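You operate a simulated robot arm through the tools that you are given. There is no shell and no other tool. Be economical: measure what you need, move in short steps, check, and stop when the job is done.

Carry out the task below with a simulated robot arm. There is one attempt and no reset: what you move stays moved.

## Task
Save the spilt grit in the grit box, using brush and white tray.
Fine: brush it into the tray, then tip it; no grit left on the bench or in the tray; lid seated again, brush and tray back. Set down upright: blue brush. What is to be rubbed or washed off counts as gone when no trace of it is left.

Only the result counts: the job must be done as asked and must still hold three seconds after the hand-in. Knocking over, shifting, dropping, spilling or breaking anything else fails it. Lids that push on must go on centred and level and be pressed home; caps that screw on are set level and turned clockwise until they are tight.

## Robot
A 7-joint arm with a two-finger gripper, hanging from a carriage that runs on a rail from [-0.001, 2.823] to [0, -0.057] (x, y) and turns from -7.278 to 4.712 rad about z. Base frame: it is fixed where the carriage stands at the start and does not move with it; the origin is on the floor, on the carriage's upright axis, x ahead of it, y to its left, z up; the surface under the hand at the start is at about z = 0.86. Units: m, rad, N and s.
With the tool pointing down near the work surface it reaches from about 0.1 to 0.38 m from the robot's upright axis, wherever it stands. Its first joint turns from -2.897 to 2.897 rad. Places, roughly: black lid (17x13x5 cm) [0.4, 0.1, 0.9]; black mat top [0.4, 0.2, 0.9]; spilt grit [0.4, -0.3, 0.9]. Payload 1.37 kg.
The TCP is the grasp point between the finger pads, 0.016 m short of the fingertips. In the tool frame z runs along the fingers and y along their closing line. The gripper opens to 0.092 m. The gripper's body begins 0.074 m behind the TCP.
Orientation is that of the tool frame in the base frame, as a unit quaternion [w, x, y, z]. With the fingers straight down and closing along the base's y, the tool's x points along the base's -x, its y along +y and its z along -z.

## Interface
- The arm moves only by the tool drive_tool. Its arguments are lists of equal length, an entry for each row: "offset": the shift along the tool's x, y, z in units of 25 mm (1.0 is 25 mm), a list of three; "angular": the turn, a rotation vector about the tool's x, y, z in units of 4 degrees (1.0 is 4 degrees), a list of three. In form: {"offset": [[x, y, z], ...], "angular": [[rx, ry, rz], ...]}. A call has 1 to 10 rows; each row shifts and turns the commanded pose from where the row before left it, along the tool's axes as they then stand. "jaw" is the opening, from 0 (shut) to 1 (fully open), set as the call begins (left out, the last holds). A call with a number of a shift or a turn outside -1 to 1 is refused whole. Rows are played at 5 a second. More than 0.05 m and 0.15 rad between two rows, or a gripper value outside its range, and nothing of the call is played. A pose out of reach is approached as far as the arm can. The call stops where the force on the tool passes 40 N (or 10 N more than at its start, if that is more) or the arm is blocked; 0.2 s more then pass. The fingers move at their own pace and stop on an object; they squeeze with about 26 N. The grip force told is the motor's: it shows also when the fingers shut on nothing. Time passes only in rows, and 0.2 s behind the last, so rows that do not move let the fingers close. It gives the time, the measured TCP pose, the force on the tool (base axes), the opening and the grip force at its end, in the units of the frame above (readings bear some noise), with the torque about the TCP (base axes, N m) and any sound that the robot's microphone picked up, and new pictures: "pictures" is both (left out), scene, wrist or none.
- Cameras (640 x 400 px; columns grow to the right, rows downward): "scene" is now at [0.2547, 0.0063, 1.8376]; the picture's right is [0.09, -1.00, 0.00], its down [-0.93, -0.09, -0.36] and it looks along [0.36, 0.03, -0.93] (base axes); focal length 250 px, centre (320, 200). "wrist" rides on the gripper at [0.071, 0.019, -0.111] in the tool frame; the picture's right is [-0.26, 0.97, 0.00], its down [-0.78, -0.21, -0.59] and it looks along [-0.57, -0.15, 0.81] (tool axes); focal length 280 px, centre (320, 200). There is no depth. A picture from a camera that has moved, and an enlarged one, comes with that camera's place and axes in the base frame and with its lens.
- raise_lower(by): slides the trunk up (or, below 0, down) by that many m; the arm and the scene camera ride with it, the base frame stays. It gives what a move gives, with no picture.
- steer(legs): drives the robot by 1 to 6 legs, each [ahead, left, turn to the left] in m, m and rad, along the robot's own axes; the way and the turn of a leg run together, so that a leg with both is an arc; at most 1.5 m and 3.142 rad a leg. The arm and the cameras ride along, it lands a little off, and it stops where it bumps. It keeps to its track: a leg is cut to what the track allows. It gives what a move gives, and a new picture of the scene camera.
- head_to(pan, tilt): turns the head with the scene camera to pan (to the left, within 2.705 rad either way) and tilt (down, from -0.506 to 1.204), counted from straight ahead of the robot. It gives what a move gives, and a new picture of the scene camera.
- zoom(camera, box): a new picture of the part [left, top, right, bottom] of that camera's present view, enlarged. No time passes.
- finish_job(): hands the job in; it is judged then, once.

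Go step by step. Nothing tells you exact positions but the pictures and the camera data: compare them with the known pose of the tool, close in by small moves and look again before you grip or let go. The budget is 120 turns and 260 pictures, counting those below and the enlarged ones. Unless the task says otherwise, let go and move clear before handing in, and close with one line.

The tools are called after "Call:" as a command line: name --argument value ..., lists and objects as JSON in quotes. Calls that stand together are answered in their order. drive_tool: Moves the arm, as the interface text tells. Its arguments: {"type":"object","properties":{"offset":{"type":"array","items":{"type":"array","items":{"type":"number"}}},"angular":{"type":"array","items":{"type":"array","items":{"type":"number"}}},"jaw":{"type":"number"},"pictures":{"type":"string","enum":["both","scene","wrist","none"]}},"required":["offset","angular"]} The other tools are called the same way: raise_lower (by) slides the trunk up or down; steer (legs) drives the base; head_to (pan, tilt) turns the head that bears the scene camera; zoom (camera, box) takes an enlarged picture of a part of a camera's view; finish_job () hands the job in.

At the start:

```text
t: 0.0
eef_pos: [0.4085, -0.144, 1.2228]
tcp_rot: [0.001, 0.001, 1.0, 0.0]
wrist_force: [0.4, -0.1, 0.1]
torque: [-0.01, 0.01, 0.01]
gripper_width: 0.0918
finger_force: 0.0
trunk travel left (down, up): [-0.66, 0.0]
robot x, y, heading: [-0.0027, -0.0033, 0.0]
head pan, tilt: [0.093, 1.201]
```

scene: 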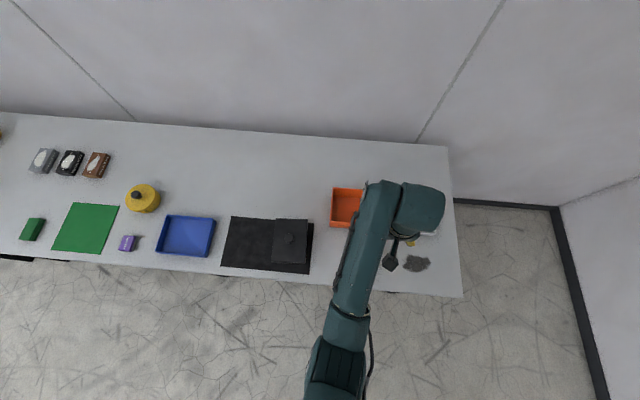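
wrist: 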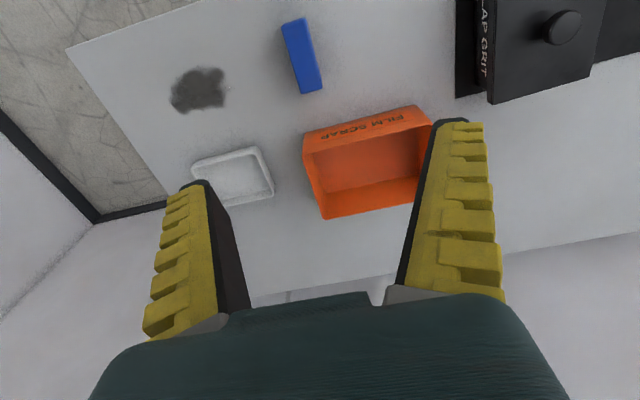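

I see the grit spill, the blue brush, the white tray, an orange scrap box (a decoy) and the black "LAP GRIT" box with its knobbed lid. I'll enlarge the views to measure these.

Call:
zoom --camera "wrist" --box '[150, 0, 350, 220]'

Call:
zoom --camera "wrist" --box '[440, 0, 640, 125]'

Call:
zoom --camera "scene" --box '[200, 170, 470, 310]'

```text
1.82 times, centred on (250, 110) of wrist
camera zoom: at [0.3378, -0.1264, 1.333], right [0.26, 0.97, 0.0], down [0.78, -0.21, 0.59], along [0.57, -0.15, -0.81], focal length 510 px, centre (447, 364)
```

zoom: 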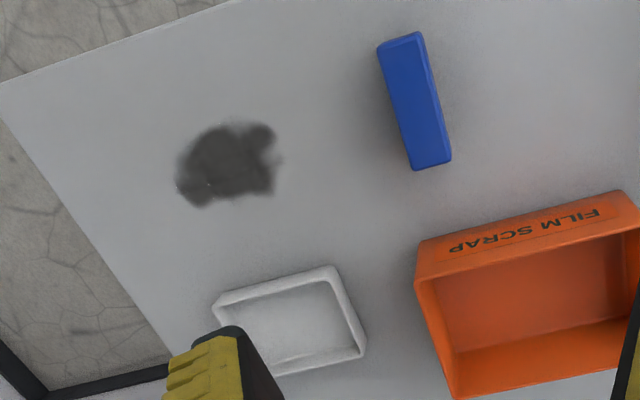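

```text
3.20 times, centred on (540, 62) of wrist
camera zoom: at [0.3378, -0.1264, 1.333], right [0.26, 0.97, 0.0], down [0.78, -0.21, 0.59], along [0.57, -0.15, -0.81], focal length 897 px, centre (-384, 640)
```

zoom: 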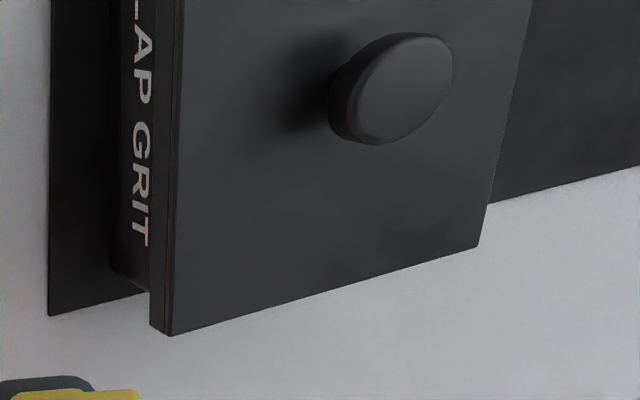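

```text
2.37 times, centred on (335, 240) of scene
camera zoom: at [0.2547, 0.0063, 1.8376], right [0.09, -1.0, 0.0], down [-0.93, -0.09, -0.36], along [0.36, 0.03, -0.93], focal length 592 px, centre (284, 105)
```

zoom: 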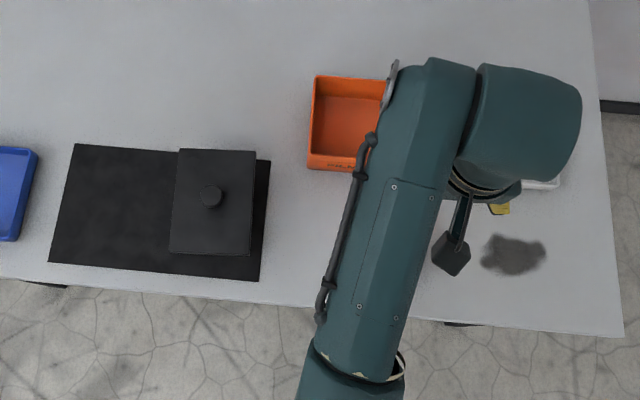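

Estimates: grit at about (0.41,-0.345), brush lying along x at about (0.40,-0.168), tray at about (0.575,-0.36). I'll move the hand to get a closer view of all three.

Call:
drive_tool --offset '[[0.8, -1, 0.7], [0.8, -1, 0.7], [0.8, -1, 0.7], [0.8, -1, 0.7], [0, 0, 0]]' --angular '[[0, 0, 0], [0, 0, 0], [0, 0, 0], [0, 0, 0], [0, 0, 0]]' --pictures "both"

```text
t: 1.2
eef_pos: [0.3294, -0.2455, 1.1531]
tcp_rot: [0.001, -0.001, 1.0, 0.0]
wrist_force: [-0.3, -0.3, 0.4]
torque: [-0.01, 0.01, -0.02]
gripper_width: 0.0918
finger_force: 0.1
trunk travel left (down, up): [-0.66, 0.0]
robot x, y, heading: [0.0007, -0.0006, -0.001]
head pan, tilt: [0.093, 1.201]
camera scene: at [0.2547, 0.0063, 1.8376], right [0.09, -1.0, 0.0], down [-0.93, -0.09, -0.36], along [0.36, 0.03, -0.93], focal length 250 px, centre (320, 200)
camera wrist: at [0.2579, -0.2265, 1.2623], right [0.26, 0.97, 0.0], down [0.78, -0.21, 0.59], along [0.57, -0.15, -0.81], focal length 280 px, centre (320, 200)
```

scene: 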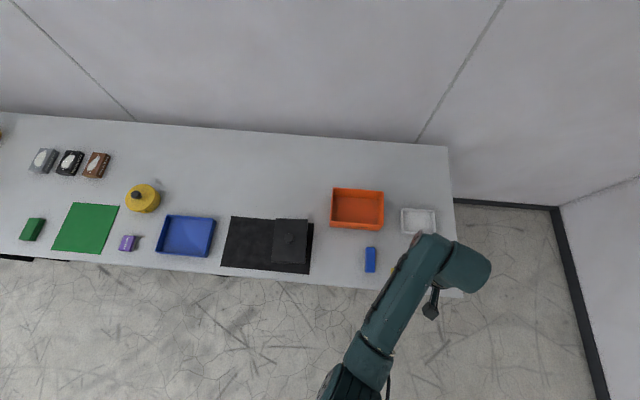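
wrist: 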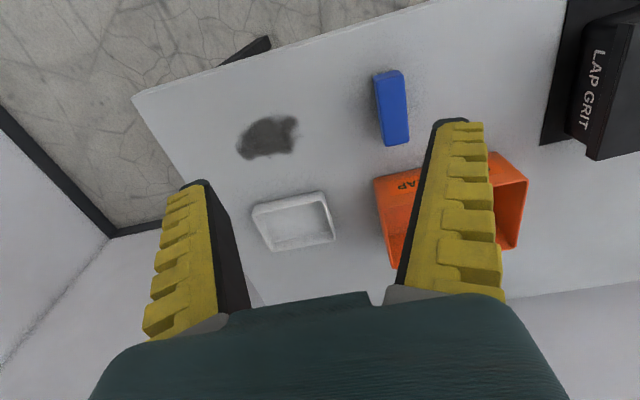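

Call:
zoom --camera "wrist" --box '[220, 50, 420, 260]'

Call:
zoom --camera "scene" --box '[320, 170, 470, 300]'

Call:
zoom --camera "wrist" --box '[370, 60, 420, 150]'

Call:
zoom --camera "scene" --box '[210, 200, 330, 280]'

```text
1.90 times, centred on (320, 155) of wrist
camera zoom: at [0.2579, -0.2265, 1.2623], right [0.26, 0.97, 0.0], down [0.78, -0.21, 0.59], along [0.57, -0.15, -0.81], focal length 534 px, centre (320, 286)
```

zoom: 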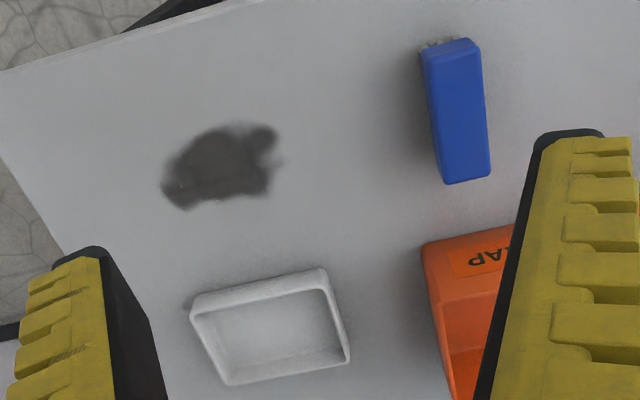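

```text
3.08 times, centred on (395, 235) of scene
camera zoom: at [0.2547, 0.0063, 1.8376], right [0.09, -1.0, 0.0], down [-0.93, -0.09, -0.36], along [0.36, 0.03, -0.93], focal length 769 px, centre (89, 92)
```

zoom: 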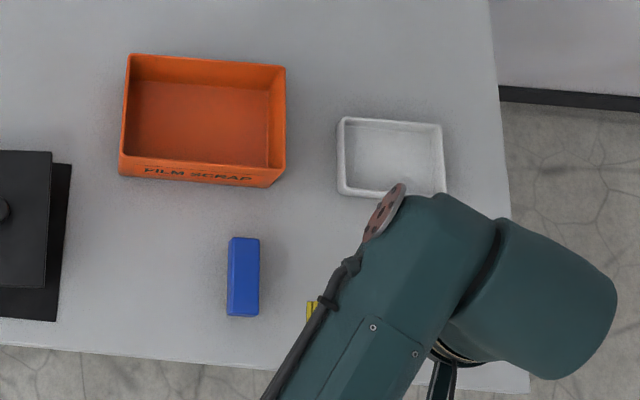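

```text
4.44 times, centred on (395, 105) of wrist
camera zoom: at [0.2579, -0.2265, 1.2623], right [0.26, 0.97, 0.0], down [0.78, -0.21, 0.59], along [0.57, -0.15, -0.81], focal length 1246 px, centre (-13, 622)
```

zoom: 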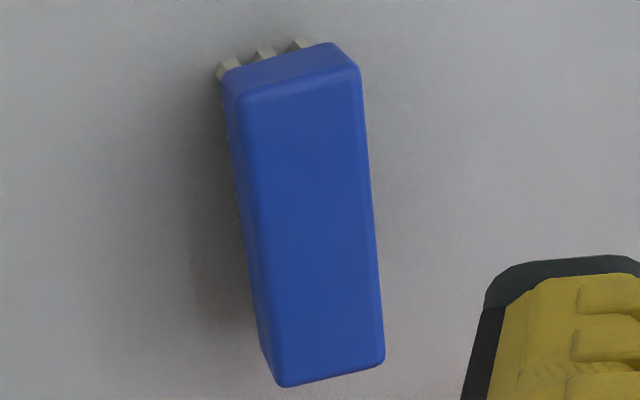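

```text
5.00 times, centred on (270, 240) of scene
camera zoom: at [0.2547, 0.0063, 1.8376], right [0.09, -1.0, 0.0], down [-0.93, -0.09, -0.36], along [0.36, 0.03, -0.93], focal length 1250 px, centre (570, 0)
```

zoom: 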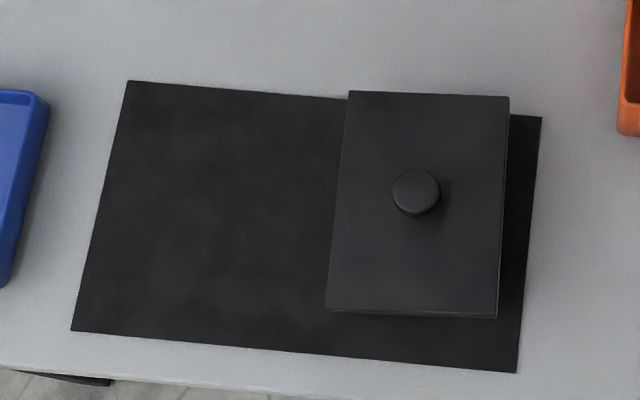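

The brush is a blue block with bristles underneath, and the tray is shallow with a rim all round. I'll shift to the rail's right end, then test the reach over the tray.

Call:
steer --legs '[[0, -0.057, 0]]'

Call:
drive_tool --offset '[[-0.98, -0.26, 0.6], [-0.98, -0.26, 0.6], [-0.98, -0.26, 0.6], [-0.98, -0.26, 0.6], [-0.98, -0.26, 0.6], [-0.98, -0.26, 0.6], [-0.98, -0.26, 0.6], [-0.98, -0.26, 0.6], [-0.98, -0.26, 0.6], [-0.98, -0.26, 0.6]]' --angular '[[0, 0, 0], [0, 0, 0], [0, 0, 0], [0, 0, 0], [0, 0, 0], [0, 0, 0], [0, 0, 0], [0, 0, 0], [0, 0, 0], [0, 0, 0]]'

```text
t: 2.1
eef_pos: [0.3292, -0.299, 1.1523]
tcp_rot: [0.002, 0.0, 1.0, 0.0]
wrist_force: [0.3, 0.0, -0.1]
torque: [0.02, -0.03, -0.02]
gripper_width: 0.0918
finger_force: 0.1
trunk travel left (down, up): [-0.66, 0.0]
robot x, y, heading: [-0.0027, -0.054, 0.003]
head pan, tilt: [0.093, 1.201]
camera scene: at [0.2547, -0.0476, 1.8376], right [0.09, -1.0, 0.0], down [-0.93, -0.09, -0.36], along [0.36, 0.03, -0.93], focal length 250 px, centre (320, 200)
```

scene: 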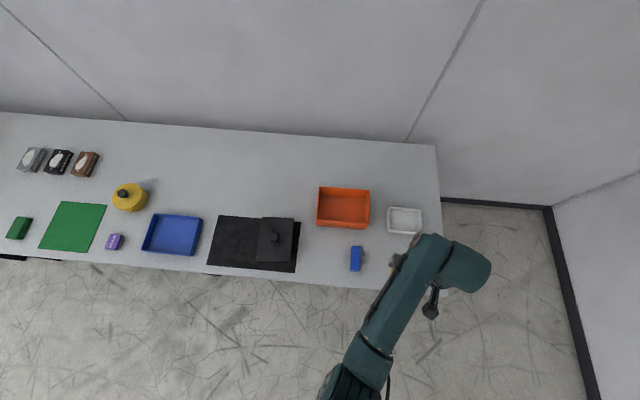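

```text
t: 4.3
eef_pos: [0.4474, -0.323, 1.0793]
tcp_rot: [0.001, 0.0, 1.0, 0.0]
wrist_force: [-0.3, 0.1, -0.4]
torque: [0.01, 0.0, 0.04]
gripper_width: 0.092
finger_force: 0.0
out of reach, approached as far as the arm can: row 5, 6, 7, 8, 9, 10
trunk travel left (down, up): [-0.66, 0.0]
robot x, y, heading: [0.0036, -0.055, 0.004]
head pan, tilt: [0.093, 1.201]
camera scene: at [0.2547, -0.0476, 1.8376], right [0.09, -1.0, 0.0], down [-0.93, -0.09, -0.36], along [0.36, 0.03, -0.93], focal length 250 px, centre (320, 200)
camera wrist: at [0.3772, -0.3053, 1.1901], right [0.26, 0.97, 0.0], down [0.78, -0.21, 0.59], along [0.57, -0.15, -0.81], focal length 280 px, centre (320, 200)
```

scene: 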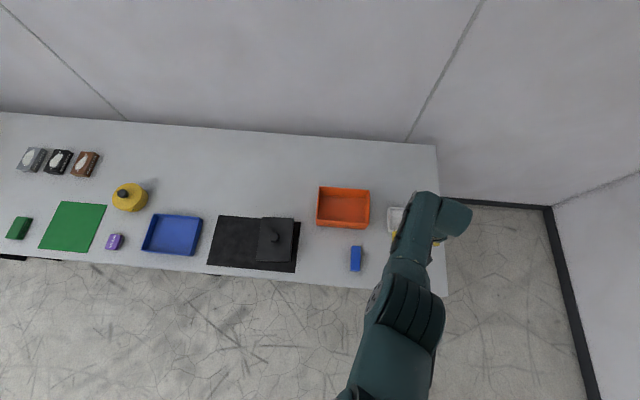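
wrist: 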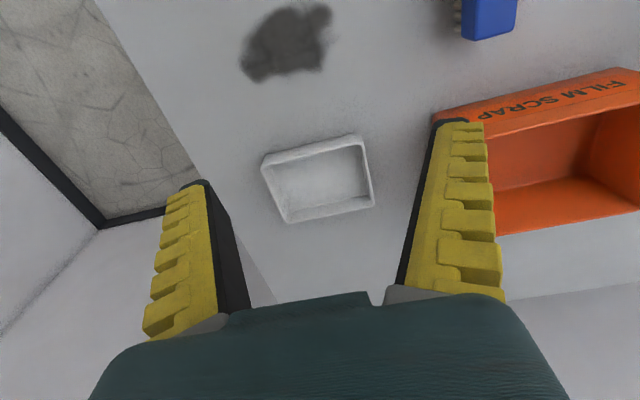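

The reach is limited at this trunk height, so I'll lower the trunk a little and try extending again.

Call:
raise_lower --by -0.12

Call:
drive_tool --offset '[[-1, -0.2, -0.5], [-1, -0.2, -0.5], [-1, -0.2, -0.5], [-1, -0.2, 0], [-1, -0.2, 0]]' --angular '[[0, 0, 0], [0, 0, 0], [0, 0, 0], [0, 0, 0], [0, 0, 0]]'

```text
t: 5.8
eef_pos: [0.4486, -0.3233, 0.9612]
tcp_rot: [0.002, 0.001, 1.0, 0.0]
wrist_force: [-0.3, 0.5, -0.2]
torque: [0.01, -0.02, 0.01]
gripper_width: 0.0919
finger_force: 0.0
trunk travel left (down, up): [-0.54, 0.12]
robot x, y, heading: [0.0003, -0.0521, -0.001]
head pan, tilt: [0.093, 1.201]
```

```text
t: 7.0
eef_pos: [0.4831, -0.3182, 1.0156]
tcp_rot: [0.001, 0.0, 1.0, 0.0]
wrist_force: [0.1, 0.4, -1.1]
torque: [0.0, -0.03, -0.01]
gripper_width: 0.0921
finger_force: 0.1
out of reach, approached as far as the arm can: row 1, 2, 3, 4, 5
trunk travel left (down, up): [-0.54, 0.12]
robot x, y, heading: [-0.0016, -0.0535, 0.002]
head pan, tilt: [0.093, 1.201]
camera scene: at [0.2546, -0.0476, 1.7176], right [0.09, -1.0, 0.0], down [-0.93, -0.09, -0.36], along [0.36, 0.03, -0.93], focal length 250 px, centre (320, 200)
camera wrist: at [0.4125, -0.3015, 1.126], right [0.26, 0.97, 0.0], down [0.78, -0.21, 0.59], along [0.57, -0.15, -0.81], focal length 280 px, centre (320, 200)
```

scene: 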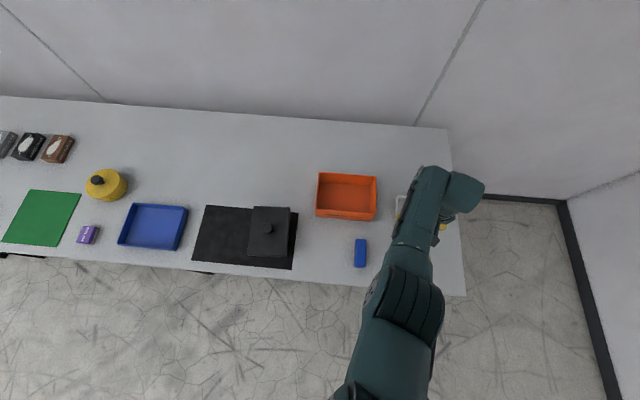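
wrist: 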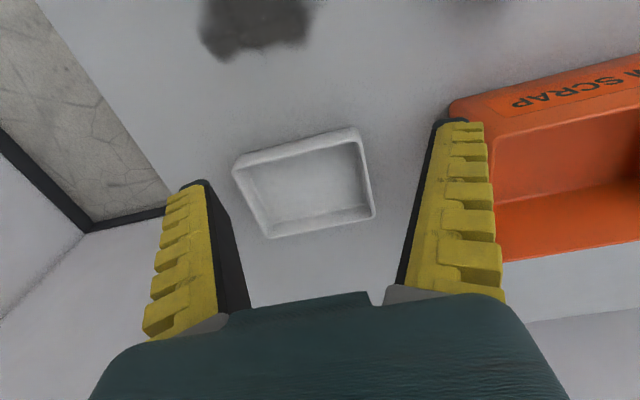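

Lowering the trunk does extend the reach; by my model a further 0.2 m puts the tray within it. I'll lift the hand clear first and then lower.

Call:
drive_tool --offset '[[0.8, 0.3, -1], [0.8, 0.3, -1], [0.8, 0.3, -1], [0.8, 0.3, -1], [0, 0, -1], [0, 0, 0]]' --angular '[[0, 0, 0], [0, 0, 0], [0, 0, 0], [0, 0, 0], [0, 0, 0], [0, 0, 0]]' --pictures "none"

Call:
raise_lower --by -0.2

```text
t: 8.4
eef_pos: [0.4033, -0.2893, 1.1398]
tcp_rot: [0.001, 0.0, 1.0, 0.001]
wrist_force: [0.4, -1.1, -0.3]
torque: [0.0, -0.01, 0.0]
gripper_width: 0.0919
finger_force: 0.0
trunk travel left (down, up): [-0.54, 0.12]
robot x, y, heading: [0.0002, -0.0554, 0.002]
head pan, tilt: [0.093, 1.201]
```

```text
t: 10.6
eef_pos: [0.4029, -0.2904, 0.9401]
tcp_rot: [0.0, 0.0, 1.0, 0.0]
wrist_force: [-0.9, -0.1, -0.7]
torque: [-0.03, 0.0, 0.02]
gripper_width: 0.0921
finger_force: 0.0
trunk travel left (down, up): [-0.34, 0.32]
robot x, y, heading: [-0.0007, -0.0563, 0.002]
head pan, tilt: [0.093, 1.201]
```

Call:
drive_tool --offset '[[-0.9, 0, 0], [-0.9, 0, 0], [-0.9, 0, 0], [-0.9, 0, 0], [-0.9, 0, 0], [-0.9, 0, 0], [0, 0, 0]]' --angular '[[0, 0, 0], [0, 0, 0], [0, 0, 0], [0, 0, 0], [0, 0, 0], [0, 0, 0], [0, 0, 0]]'

```text
t: 12.2
eef_pos: [0.5388, -0.2887, 0.9402]
tcp_rot: [0.001, 0.0, 1.0, 0.0]
wrist_force: [-0.4, -0.1, 0.6]
torque: [-0.02, 0.03, 0.02]
gripper_width: 0.0917
finger_force: 0.0
trunk travel left (down, up): [-0.34, 0.32]
robot x, y, heading: [-0.0053, -0.0534, 0.003]
head pan, tilt: [0.093, 1.201]
camera scene: at [0.2549, -0.0476, 1.5177], right [0.09, -1.0, 0.0], down [-0.93, -0.09, -0.36], along [0.36, 0.03, -0.93], focal length 250 px, centre (320, 200)
camera wrist: at [0.4676, -0.2716, 1.0503], right [0.26, 0.97, 0.0], down [0.78, -0.21, 0.59], along [0.57, -0.15, -0.81], focal length 280 px, centre (320, 200)
```

scene: 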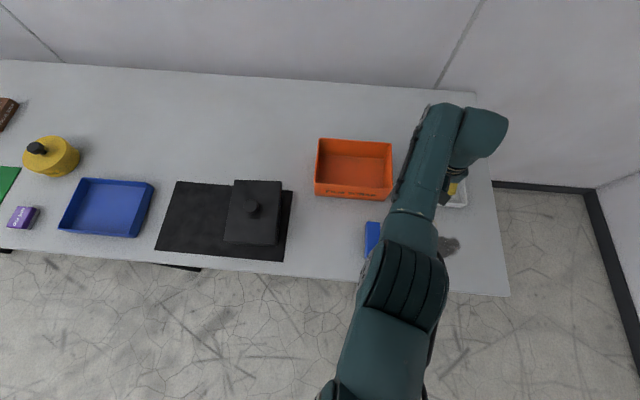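
wrist: 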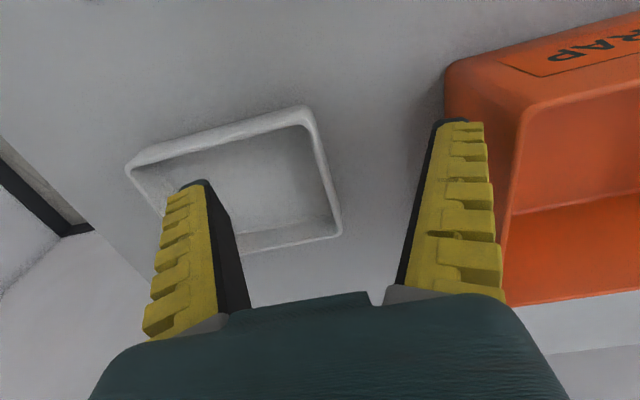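

I can reach the tray here. Its left wall is at y≈-0.297, spanning x≈0.52–0.626. I'll straddle that wall with the jaws partly open and descend.

Call:
drive_tool --offset '[[-0.32, -0.16, 0], [-0.32, -0.16, 0.6], [0, 0, 0.7], [0, 0, 0.6], [0, 0, 0]]' --angular '[[0, 0, 0], [0, 0, 0], [0, 0, 0], [0, 0, 0], [0, 0, 0]]' --jaw 0.6

```text
t: 13.4
eef_pos: [0.5364, -0.2917, 0.9036]
tcp_rot: [0.001, 0.0, 1.0, -0.001]
wrist_force: [0.3, 0.7, 0.7]
torque: [-0.03, 0.0, -0.01]
gripper_width: 0.0579
finger_force: 2.5
out of reach, approached as far as the arm can: row 2, 3, 4
trunk travel left (down, up): [-0.34, 0.32]
robot x, y, heading: [-0.0025, -0.0518, -0.002]
head pan, tilt: [0.093, 1.201]
camera scene: at [0.2548, -0.0476, 1.5177], right [0.09, -1.0, 0.0], down [-0.93, -0.09, -0.36], along [0.36, 0.03, -0.93], focal length 250 px, centre (320, 200)
camera wrist: at [0.4653, -0.273, 1.0143], right [0.26, 0.97, 0.0], down [0.78, -0.21, 0.59], along [0.57, -0.15, -0.81], focal length 280 px, centre (320, 200)
```

scene: 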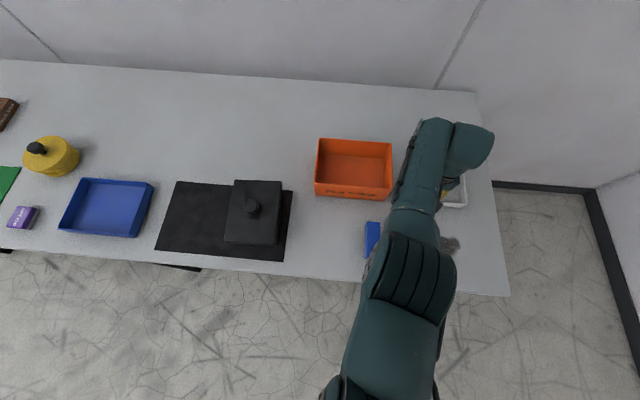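
wrist: 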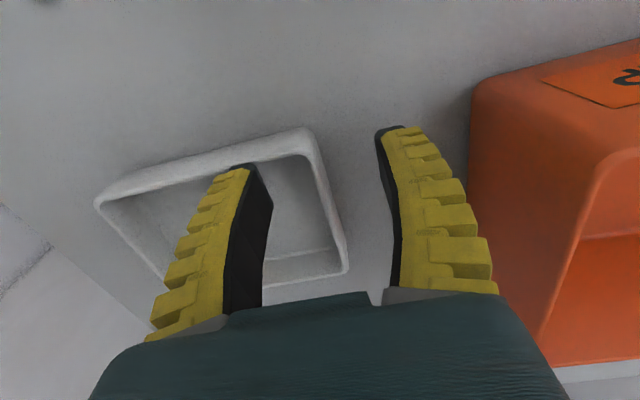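

Just out of reach downwards, so I'll raise the hand a bit and lower the trunk further.

Call:
drive_tool --offset '[[0, 0, -1], [0, 0, -1], [0, 0, 0]]' --angular '[[0, 0, 0], [0, 0, 0], [0, 0, 0]]' --pictures "none"

Call:
raise_lower --by -0.06

Call:
drive_tool --offset '[[-0.7, -0.2, 0], [0, 0, 0]]' --angular '[[0, 0, 0], [0, 0, 0]]' --pictures "wrist"

```text
t: 14.2
eef_pos: [0.5354, -0.2911, 0.9544]
tcp_rot: [0.001, 0.0, 1.0, 0.0]
wrist_force: [0.1, 0.4, 0.0]
torque: [0.02, -0.01, 0.0]
gripper_width: 0.0579
finger_force: 2.1
trunk travel left (down, up): [-0.34, 0.32]
robot x, y, heading: [0.0013, -0.0518, 0.001]
head pan, tilt: [0.093, 1.201]
```

```text
t: 15.2
eef_pos: [0.5359, -0.292, 0.8937]
tcp_rot: [0.001, 0.0, 1.0, 0.001]
wrist_force: [1.3, -0.5, 0.3]
torque: [0.01, 0.01, 0.0]
gripper_width: 0.0581
finger_force: 2.0
trunk travel left (down, up): [-0.28, 0.38]
robot x, y, heading: [-0.0005, -0.052, -0.004]
head pan, tilt: [0.093, 1.201]
```

```text
t: 15.8
eef_pos: [0.5445, -0.2933, 0.894]
tcp_rot: [0.0, 0.0, 1.0, 0.001]
wrist_force: [-0.2, 0.1, 0.1]
torque: [0.01, -0.02, -0.01]
gripper_width: 0.0578
finger_force: 2.4
out of reach, approached as far as the arm can: row 1
trunk travel left (down, up): [-0.28, 0.38]
robot x, y, heading: [-0.0, -0.0572, 0.001]
head pan, tilt: [0.093, 1.201]
camera wrist: at [0.4738, -0.2758, 1.0043], right [0.26, 0.97, 0.0], down [0.78, -0.21, 0.59], along [0.57, -0.15, -0.81], focal length 280 px, centre (320, 200)
```

wrist: 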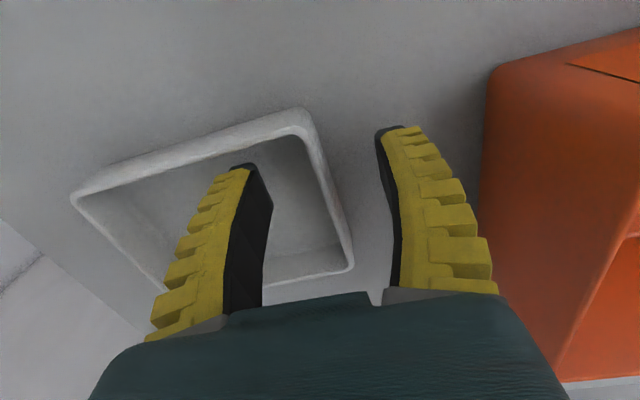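

Call:
drive_tool --offset '[[0.3, 0, 0.25], [0, 0, 0.3], [0, 0, 0]]' --angular '[[0, 0, 0], [0, 0, 0], [0, 0, 0]]' --pictures "none"

Call:
drive_tool --offset '[[0, 0, 0], [0, 0, 0], [0, 0, 0], [0, 0, 0]]' --angular '[[0, 0, 0], [0, 0, 0], [0, 0, 0], [0, 0, 0]]' --jaw 0 --pictures "wrist"

```text
t: 16.6
eef_pos: [0.537, -0.2938, 0.8802]
tcp_rot: [0.002, 0.0, 1.0, 0.0]
wrist_force: [-0.4, -0.1, 1.9]
torque: [-0.06, 0.02, 0.02]
gripper_width: 0.058
finger_force: 1.7
trunk travel left (down, up): [-0.28, 0.38]
robot x, y, heading: [-0.0029, -0.0551, -0.001]
head pan, tilt: [0.093, 1.201]
```

```text
t: 17.6
eef_pos: [0.5362, -0.293, 0.8811]
tcp_rot: [0.001, 0.0, 1.0, 0.0]
wrist_force: [-1.0, 1.0, 2.9]
torque: [-0.01, 0.11, -0.03]
gripper_width: 0.006
finger_force: 26.6
trunk travel left (down, up): [-0.28, 0.38]
robot x, y, heading: [0.0006, -0.054, 0.003]
head pan, tilt: [0.093, 1.201]
camera wrist: at [0.4661, -0.2755, 0.9905], right [0.26, 0.97, 0.0], down [0.78, -0.21, 0.59], along [0.57, -0.15, -0.81], focal length 280 px, centre (320, 200)
```

wrist: 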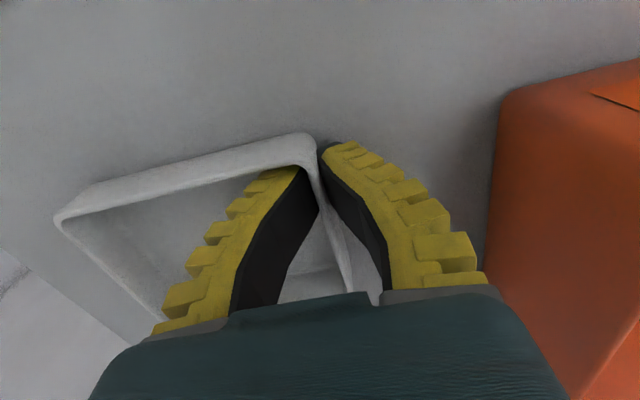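

The tray wall is gripped (6 mm thick) with the TCP at (0.536,-0.293); I'll return it to that pose at the end. I'll lift it a little and move it about 65 mm towards the grit.

Call:
drive_tool --offset '[[0, 0, -0.25], [0.65, 0, 0], [0.65, 0.05, 0], [0.65, 0.05, 0], [0.65, 0.05, 0], [0, 0, 0.25], [0, 0, 0]]' --angular '[[0, 0, 0], [0, 0, 0], [0, 0, 0], [0, 0, 0], [0, 0, 0], [0, 0, 0], [0, 0, 0]]' --pictures "wrist"

```text
t: 19.2
eef_pos: [0.4711, -0.2907, 0.8807]
tcp_rot: [0.001, 0.0, 1.0, -0.001]
wrist_force: [-0.3, 1.2, 3.7]
torque: [-0.03, 0.12, 0.02]
gripper_width: 0.006
finger_force: 25.9
trunk travel left (down, up): [-0.28, 0.38]
robot x, y, heading: [0.0004, -0.0523, -0.006]
head pan, tilt: [0.093, 1.201]
camera wrist: at [0.4008, -0.272, 0.9905], right [0.26, 0.97, 0.0], down [0.78, -0.21, 0.59], along [0.57, -0.16, -0.81], focal length 280 px, centre (320, 200)
```

wrist: 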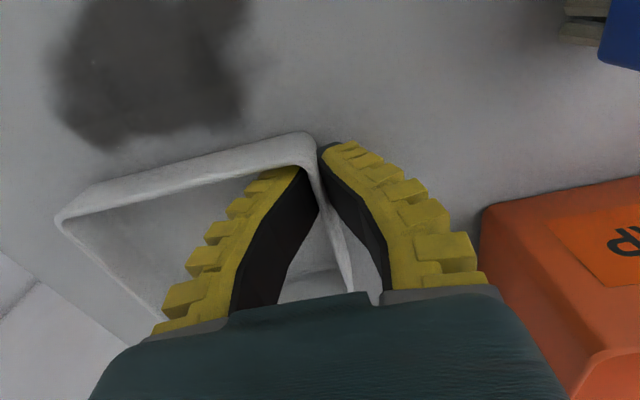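

The tray is down next to the grit. I'll release it, rise, and move over the brush.

Call:
drive_tool --offset '[[0, 0, 0], [0, 0, 0], [0, 0, -0.8], [0, 0, -1], [0, 0, -1], [0, 0, -1], [0, 0, 0]]' --angular '[[0, 0, 0], [0, 0, 0], [0, 0, 0], [0, 0, 0], [0, 0, 0], [0, 0, 0], [0, 0, 0]]' --jaw 0.4 --pictures "wrist"

Call:
drive_tool --offset '[[0.58, 0.99, 0], [0.58, 0.99, 0], [0.58, 0.99, 0], [0.58, 0.99, 0], [0.58, 0.99, 0], [0, 0, 0]]' --angular '[[0, 0, 0], [0, 0, 0], [0, 0, 0], [0, 0, 0], [0, 0, 0], [0, 0, 0]]' --jaw 0.8

```text
t: 20.8
eef_pos: [0.4705, -0.2892, 0.9751]
tcp_rot: [0.002, 0.0, 1.0, 0.0]
wrist_force: [-0.2, 0.8, -0.1]
torque: [-0.01, -0.01, -0.06]
gripper_width: 0.0402
finger_force: 2.4
trunk travel left (down, up): [-0.28, 0.38]
robot x, y, heading: [-0.0015, -0.0528, -0.001]
head pan, tilt: [0.093, 1.201]
camera wrist: at [0.4004, -0.2712, 1.0853], right [0.26, 0.97, 0.0], down [0.78, -0.21, 0.59], along [0.57, -0.15, -0.81], focal length 280 px, centre (320, 200)
```

wrist: 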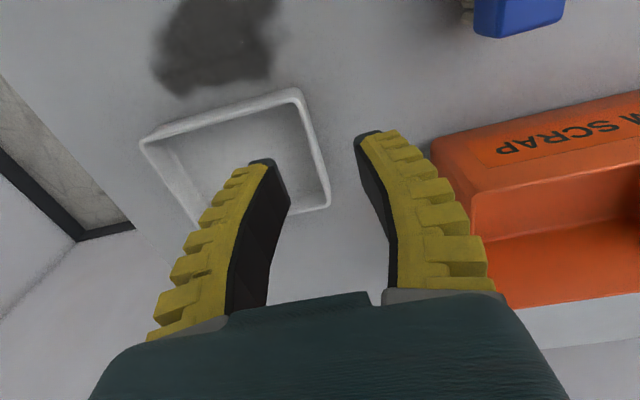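

```text
t: 22.2
eef_pos: [0.3984, -0.164, 0.9741]
tcp_rot: [0.0, -0.001, 1.0, 0.0]
wrist_force: [0.8, 0.0, 0.1]
torque: [0.01, -0.01, -0.01]
gripper_width: 0.0753
finger_force: 1.4
trunk travel left (down, up): [-0.28, 0.38]
robot x, y, heading: [0.001, -0.0586, -0.003]
head pan, tilt: [0.093, 1.201]
camera scene: at [0.2546, -0.0475, 1.4576], right [0.09, -1.0, 0.0], down [-0.93, -0.09, -0.36], along [0.36, 0.03, -0.93], focal length 250 px, centre (320, 200)
camera wrist: at [0.3271, -0.1467, 1.0845], right [0.26, 0.96, 0.0], down [0.78, -0.21, 0.59], along [0.57, -0.15, -0.81], focal length 280 px, centre (320, 200)
```

scene: 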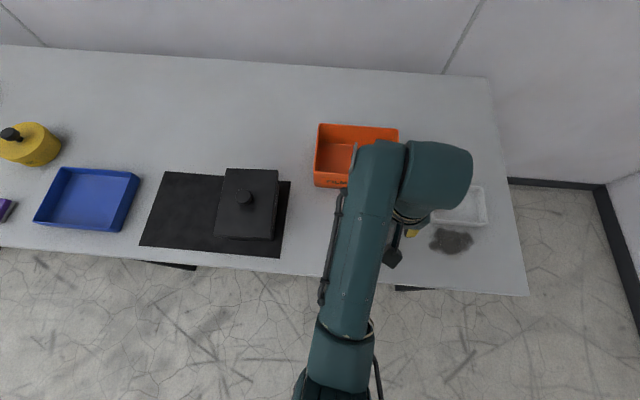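
wrist: 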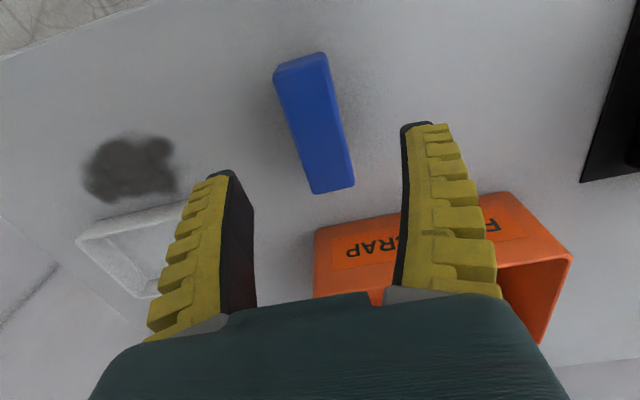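

Brush centre is at (0.402,-0.167), top at about z 0.905, aligned with x. Descending to grip it.

Call:
drive_tool --offset '[[-0.16, -0.12, 0.9], [0, 0, 0.9], [0, 0, 0.9], [0, 0, 0.66], [0, 0, 0]]' --angular '[[0, 0, 0], [0, 0, 0], [0, 0, 0], [0, 0, 0], [0, 0, 0]]' --pictures "wrist"

Call:
drive_tool --offset '[[0, 0, 0], [0, 0, 0], [0, 0, 0], [0, 0, 0]]' --angular '[[0, 0, 0], [0, 0, 0], [0, 0, 0], [0, 0, 0]]' --jaw 0 --pictures "wrist"

```text
t: 23.4
eef_pos: [0.4017, -0.1695, 0.8901]
tcp_rot: [0.001, 0.0, 1.0, 0.0]
wrist_force: [0.1, 0.4, -0.2]
torque: [-0.02, 0.0, -0.03]
gripper_width: 0.0752
finger_force: 1.2
trunk travel left (down, up): [-0.28, 0.38]
robot x, y, heading: [-0.0001, -0.0562, 0.003]
head pan, tilt: [0.093, 1.201]
camera wrist: at [0.3322, -0.1504, 1.0006], right [0.26, 0.97, 0.0], down [0.78, -0.21, 0.59], along [0.57, -0.15, -0.81], focal length 280 px, centre (320, 200)
```

wrist: 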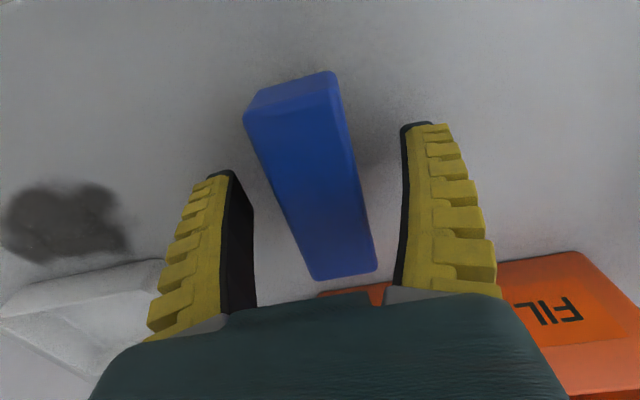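

```text
t: 24.4
eef_pos: [0.4024, -0.169, 0.8912]
tcp_rot: [0.002, 0.0, 1.0, -0.001]
wrist_force: [-5.2, 1.3, 11.3]
torque: [0.01, 0.24, 0.01]
gripper_width: 0.0275
finger_force: 26.0
trunk travel left (down, up): [-0.28, 0.38]
robot x, y, heading: [-0.0007, -0.0547, 0.002]
head pan, tilt: [0.093, 1.201]
camera wrist: at [0.3322, -0.1504, 1.0016], right [0.26, 0.97, 0.0], down [0.78, -0.21, 0.59], along [0.57, -0.15, -0.81], focal length 280 px, centre (320, 200)
```

wrist: 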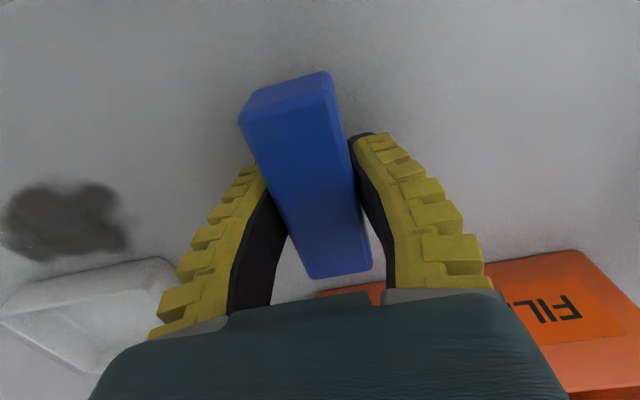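

Brush is gripped at (0.402,-0.169,0.890). I'll lift it, carry it to the near side of the grit and then turn it 90° so its long side faces the tray.

Call:
drive_tool --offset '[[0, 0, -1], [0, 0, -1], [0.285, -0.95, 0], [0.285, -0.95, 0], [0.285, -0.95, 0], [0.285, -0.95, 0], [0.285, -0.95, 0], [0.285, -0.95, 0], [0.285, -0.95, 0], [0.285, -0.95, 0]]' --angular '[[0, 0, 0], [0, 0, 0], [0, 0, 0], [0, 0, 0], [0, 0, 0], [0, 0, 0], [0, 0, 0], [0, 0, 0], [0, 0, 0], [0, 0, 0]]' --pictures "wrist"

Call:
drive_tool --offset '[[0, 0, 0], [0, 0, 0], [0, 0, 0], [0, 0, 0], [0, 0, 0], [0, 0, 0], [0, 0, 0], [0, 0, 0], [0, 0, 0], [0, 0, 0]]' --angular '[[0, 0, 1], [0, 0, 1], [0, 0, 1], [0, 0, 1], [0, 0, 1], [0, 0, 1], [0, 0, 1], [0, 0, 1], [0, 0, 1], [0, 0, 1]]' --pictures "none"

Call:
drive_tool --offset '[[0, 0, 0], [0, 0, 0], [0, 0, 0], [0, 0, 0], [0, 0, 0], [0, 0, 0], [0, 0, 0], [0, 0, 0], [0, 0, 0], [0, 0, 0]]' --angular '[[0, 0, 1], [0, 0, 1], [0, 0, 1], [0, 0, 1], [0, 0, 1], [0, 0, 1], [0, 0, 1], [0, 0, 1], [0, 0, 1], [0, 0, 1]]' --pictures "wrist"

```text
t: 26.6
eef_pos: [0.3458, -0.3607, 0.941]
tcp_rot: [0.001, 0.001, 1.0, -0.001]
wrist_force: [0.8, -0.1, -0.9]
torque: [-0.02, -0.01, -0.04]
gripper_width: 0.0002
finger_force: 25.8
trunk travel left (down, up): [-0.28, 0.38]
robot x, y, heading: [-0.0011, -0.0573, -0.002]
head pan, tilt: [0.093, 1.201]
camera wrist: at [0.2756, -0.3421, 1.0511], right [0.26, 0.97, 0.0], down [0.78, -0.21, 0.59], along [0.57, -0.15, -0.81], focal length 280 px, centre (320, 200)
```

wrist: 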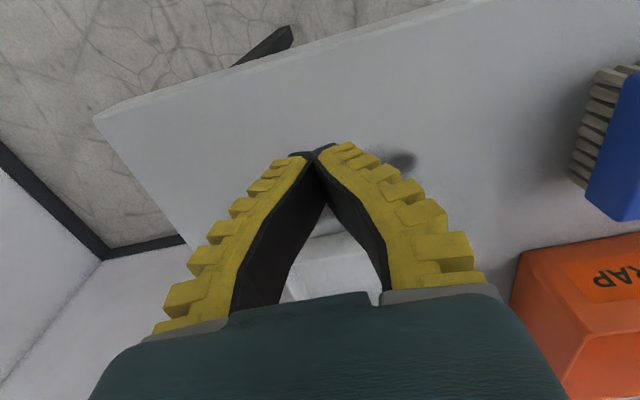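

```text
t: 28.8
eef_pos: [0.3472, -0.3601, 0.9403]
tcp_rot: [0.001, 0.343, 0.939, 0.0]
wrist_force: [-0.2, -0.1, -0.5]
torque: [0.01, 0.01, 0.02]
gripper_width: 0.0002
finger_force: 26.3
trunk travel left (down, up): [-0.28, 0.38]
robot x, y, heading: [0.0019, -0.0589, 0.0]
head pan, tilt: [0.093, 1.201]
```

```text
t: 31.0
eef_pos: [0.3453, -0.3602, 0.9411]
tcp_rot: [0.001, 0.643, 0.766, 0.0]
wrist_force: [-0.7, 0.1, 0.1]
torque: [-0.02, -0.02, -0.02]
gripper_width: 0.0
finger_force: 25.6
trunk travel left (down, up): [-0.28, 0.38]
robot x, y, heading: [0.0008, -0.0544, 0.005]
head pan, tilt: [0.093, 1.201]
camera wrist: at [0.3533, -0.2872, 1.0511], right [1.0, -0.09, 0.0], down [-0.07, -0.8, 0.59], along [-0.05, -0.59, -0.81], focal length 280 px, centre (320, 200)
```

wrist: 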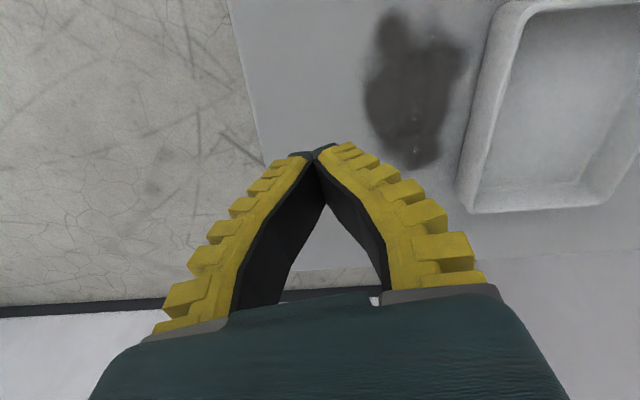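

The brush slipped out of the jaws and stayed home; the view suggests I gripped its upper part. I'll turn back and look at it closely.

Call:
drive_tool --offset '[[0, 0, 0], [0, 0, 0], [0, 0, 0], [0, 0, 0], [0, 0, 0], [0, 0, 0], [0, 0, 0], [0, 0, 0], [0, 0, 0], [0, 0, 0]]' --angular '[[0, 0, -1], [0, 0, -1], [0, 0, -1], [0, 0, -1], [0, 0, -1], [0, 0, -1], [0, 0, -1], [0, 0, -1], [0, 0, -1], [0, 0, -1]]' --pictures "none"

Call:
drive_tool --offset '[[0, 0, 0], [0, 0, 0], [0, 0, 0], [0, 0, 0], [0, 0, 0], [0, 0, 0], [0, 0, 0], [0, 0, 0], [0, 0, 0], [0, 0, 0]]' --angular '[[0, 0, -1], [0, 0, -1], [0, 0, -1], [0, 0, -1], [0, 0, -1], [0, 0, -1], [0, 0, -1], [0, 0, -1], [0, 0, -1], [0, 0, -1]]' --pictures "wrist"

Call:
zoom --camera "wrist" --box '[540, 50, 640, 230]'

```text
t: 33.2
eef_pos: [0.3465, -0.3597, 0.9405]
tcp_rot: [0.001, 0.342, 0.94, 0.0]
wrist_force: [-0.4, 0.1, 0.3]
torque: [0.01, 0.01, -0.02]
gripper_width: 0.0
finger_force: 26.1
trunk travel left (down, up): [-0.28, 0.38]
robot x, y, heading: [-0.0016, -0.0555, -0.003]
head pan, tilt: [0.093, 1.201]
```

```text
t: 35.4
eef_pos: [0.3465, -0.3597, 0.9407]
tcp_rot: [0.001, -0.001, 1.0, -0.001]
wrist_force: [-0.3, 0.3, -0.6]
torque: [0.01, 0.01, -0.01]
gripper_width: 0.0001
finger_force: 26.4
trunk travel left (down, up): [-0.28, 0.38]
robot x, y, heading: [-0.004, -0.055, 0.0]
head pan, tilt: [0.093, 1.201]
camera wrist: at [0.2755, -0.3411, 1.051], right [0.26, 0.97, 0.0], down [0.78, -0.21, 0.59], along [0.57, -0.15, -0.81], focal length 280 px, centre (320, 200)
```

wrist: 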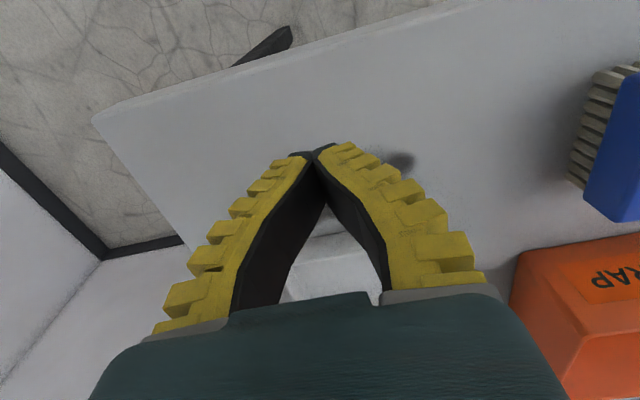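

```text
2.22 times, centred on (590, 140) of wrist
camera zoom: at [0.2755, -0.3411, 1.051], right [0.26, 0.97, 0.0], down [0.78, -0.21, 0.59], along [0.57, -0.15, -0.81], focal length 623 px, centre (-280, 333)
```

zoom: 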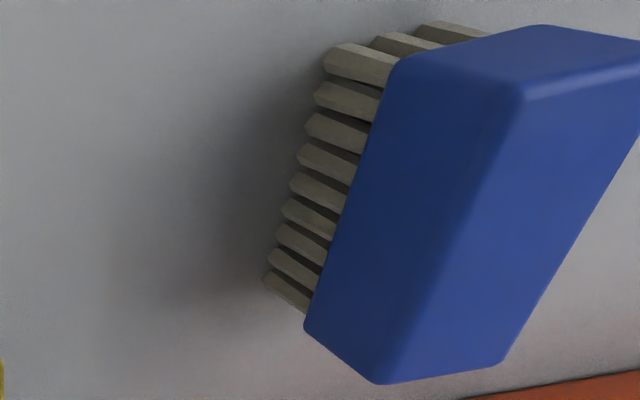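

The brush body spans z≈0.879–0.909 and hasn't moved. I'll go back, grip slightly lower, and lift gently.

Call:
drive_tool --offset '[[-0.277, 0.957, -0.4], [-0.277, 0.957, 0], [-0.277, 0.957, 0], [-0.277, 0.957, 0], [-0.277, 0.957, 0], [-0.277, 0.957, 0], [-0.277, 0.957, 0], [-0.277, 0.957, 0], [0, 0, 0.6], [0, 0, 0]]' --angular '[[0, 0, 0], [0, 0, 0], [0, 0, 0], [0, 0, 0], [0, 0, 0], [0, 0, 0], [0, 0, 0], [0, 0, 0], [0, 0, 0], [0, 0, 0]]' --jaw 0.8 --pictures "wrist"

Call:
drive_tool --offset '[[0, 0, 1], [0, 0, 1], [0, 0, 0.1], [0, 0, 0]]' --angular '[[0, 0, 0], [0, 0, 0], [0, 0, 0], [0, 0, 0]]' --pictures "wrist"

```text
t: 37.6
eef_pos: [0.402, -0.1688, 0.9364]
tcp_rot: [0.001, 0.0, 1.0, 0.0]
wrist_force: [1.2, -0.5, 0.5]
torque: [0.01, -0.01, -0.01]
gripper_width: 0.0754
finger_force: 1.2
trunk travel left (down, up): [-0.28, 0.38]
robot x, y, heading: [-0.0012, -0.0515, -0.002]
head pan, tilt: [0.093, 1.201]
camera wrist: at [0.3308, -0.1502, 1.0459], right [0.26, 0.97, 0.0], down [0.78, -0.21, 0.59], along [0.57, -0.15, -0.81], focal length 280 px, centre (320, 200)
```

wrist: 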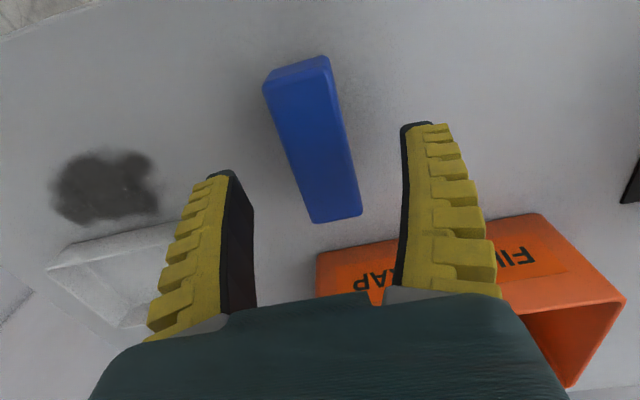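

```text
t: 38.6
eef_pos: [0.4021, -0.1682, 0.8839]
tcp_rot: [0.002, 0.001, 1.0, 0.001]
wrist_force: [1.0, -0.1, -0.5]
torque: [-0.03, 0.0, 0.01]
gripper_width: 0.0752
finger_force: 0.7
trunk travel left (down, up): [-0.28, 0.38]
robot x, y, heading: [-0.0006, -0.0523, -0.006]
head pan, tilt: [0.093, 1.201]
camera wrist: at [0.331, -0.1499, 0.9937], right [0.26, 0.97, 0.0], down [0.78, -0.21, 0.59], along [0.57, -0.15, -0.81], focal length 280 px, centre (320, 200)
```

wrist: 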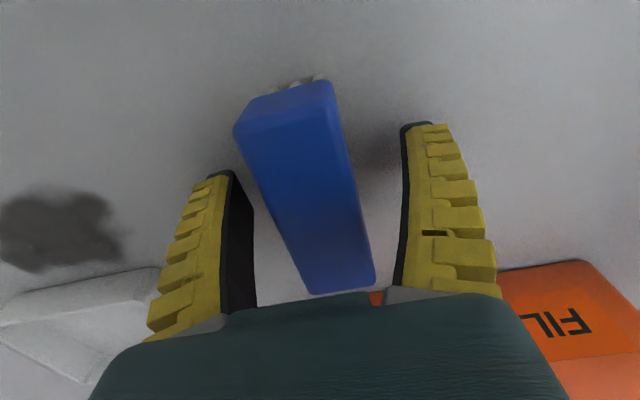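

Call:
drive_tool --offset '[[0, 0, 0], [0, 0, 0], [0, 0, 0], [0, 0, 0], [0, 0, 0], [0, 0, 0]]' --angular '[[0, 0, 0], [0, 0, 0], [0, 0, 0], [0, 0, 0], [0, 0, 0], [0, 0, 0]]' --jaw 0 --pictures "none"

Call:
drive_tool --offset '[[0, 0, -0.1], [0, 0, -0.1], [0, 0, -0.1], [0, 0, -0.1], [0, 0, -0.2]]' --angular '[[0, 0, 0], [0, 0, 0], [0, 0, 0], [0, 0, 0], [0, 0, 0]]' --pictures "wrist"

```text
t: 40.0
eef_pos: [0.4011, -0.1685, 0.8847]
tcp_rot: [0.001, -0.001, 1.0, 0.0]
wrist_force: [-1.1, 0.7, 5.2]
torque: [0.0, 0.08, 0.02]
gripper_width: 0.0292
finger_force: 25.8
trunk travel left (down, up): [-0.28, 0.38]
robot x, y, heading: [-0.0063, -0.0503, -0.003]
head pan, tilt: [0.093, 1.201]
```

```text
t: 41.2
eef_pos: [0.4006, -0.1684, 0.899]
tcp_rot: [0.002, 0.0, 1.0, 0.0]
wrist_force: [-0.3, -0.1, -1.4]
torque: [-0.02, -0.01, 0.0]
gripper_width: 0.0283
finger_force: 26.1
trunk travel left (down, up): [-0.28, 0.38]
robot x, y, heading: [0.0026, -0.0524, -0.001]
head pan, tilt: [0.093, 1.201]
camera wrist: at [0.3301, -0.1498, 1.0083], right [0.26, 0.97, 0.0], down [0.78, -0.21, 0.59], along [0.57, -0.15, -0.81], focal length 280 px, centre (320, 200)
```

wrist: 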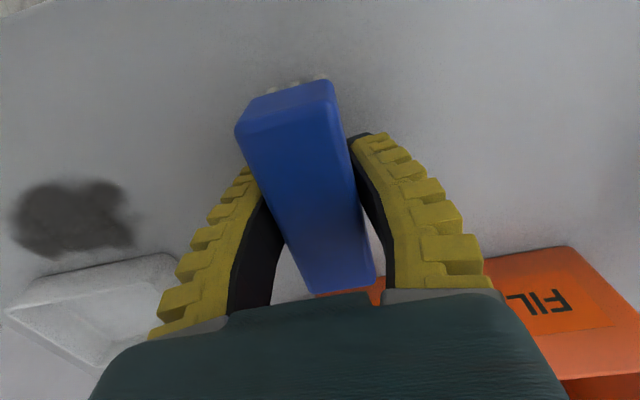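

It's lifting now. Continuing gently and checking.

Call:
drive_tool --offset '[[0, 0, -0.2], [0, 0, -0.2], [0, 0, -0.3], [0, 0, -0.3], [0, 0, -0.3], [0, 0, -0.3], [0, 0, 0], [0, 0, 0]]' --angular '[[0, 0, 0], [0, 0, 0], [0, 0, 0], [0, 0, 0], [0, 0, 0], [0, 0, 0], [0, 0, 0], [0, 0, 0]]' --pictures "wrist"

```text
t: 43.0
eef_pos: [0.4008, -0.1686, 0.9376]
tcp_rot: [0.001, 0.0, 1.0, 0.0]
wrist_force: [0.6, -0.7, -0.5]
torque: [-0.02, 0.04, 0.01]
gripper_width: 0.0282
finger_force: 26.1
trunk travel left (down, up): [-0.28, 0.38]
robot x, y, heading: [-0.0002, -0.0537, 0.003]
head pan, tilt: [0.093, 1.201]
camera wrist: at [0.3306, -0.15, 1.0484], right [0.26, 0.97, 0.0], down [0.78, -0.21, 0.59], along [0.57, -0.15, -0.81], focal length 280 px, centre (320, 200)
```

wrist: 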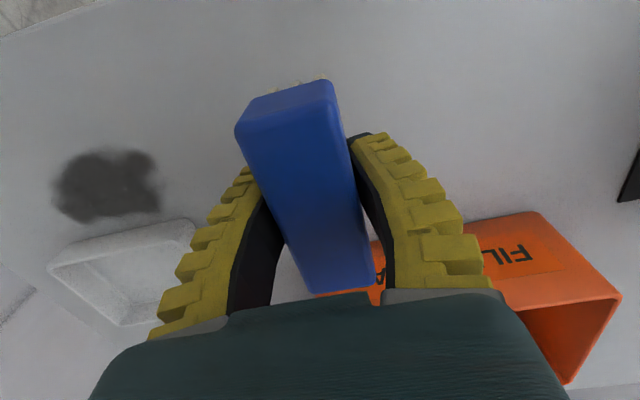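

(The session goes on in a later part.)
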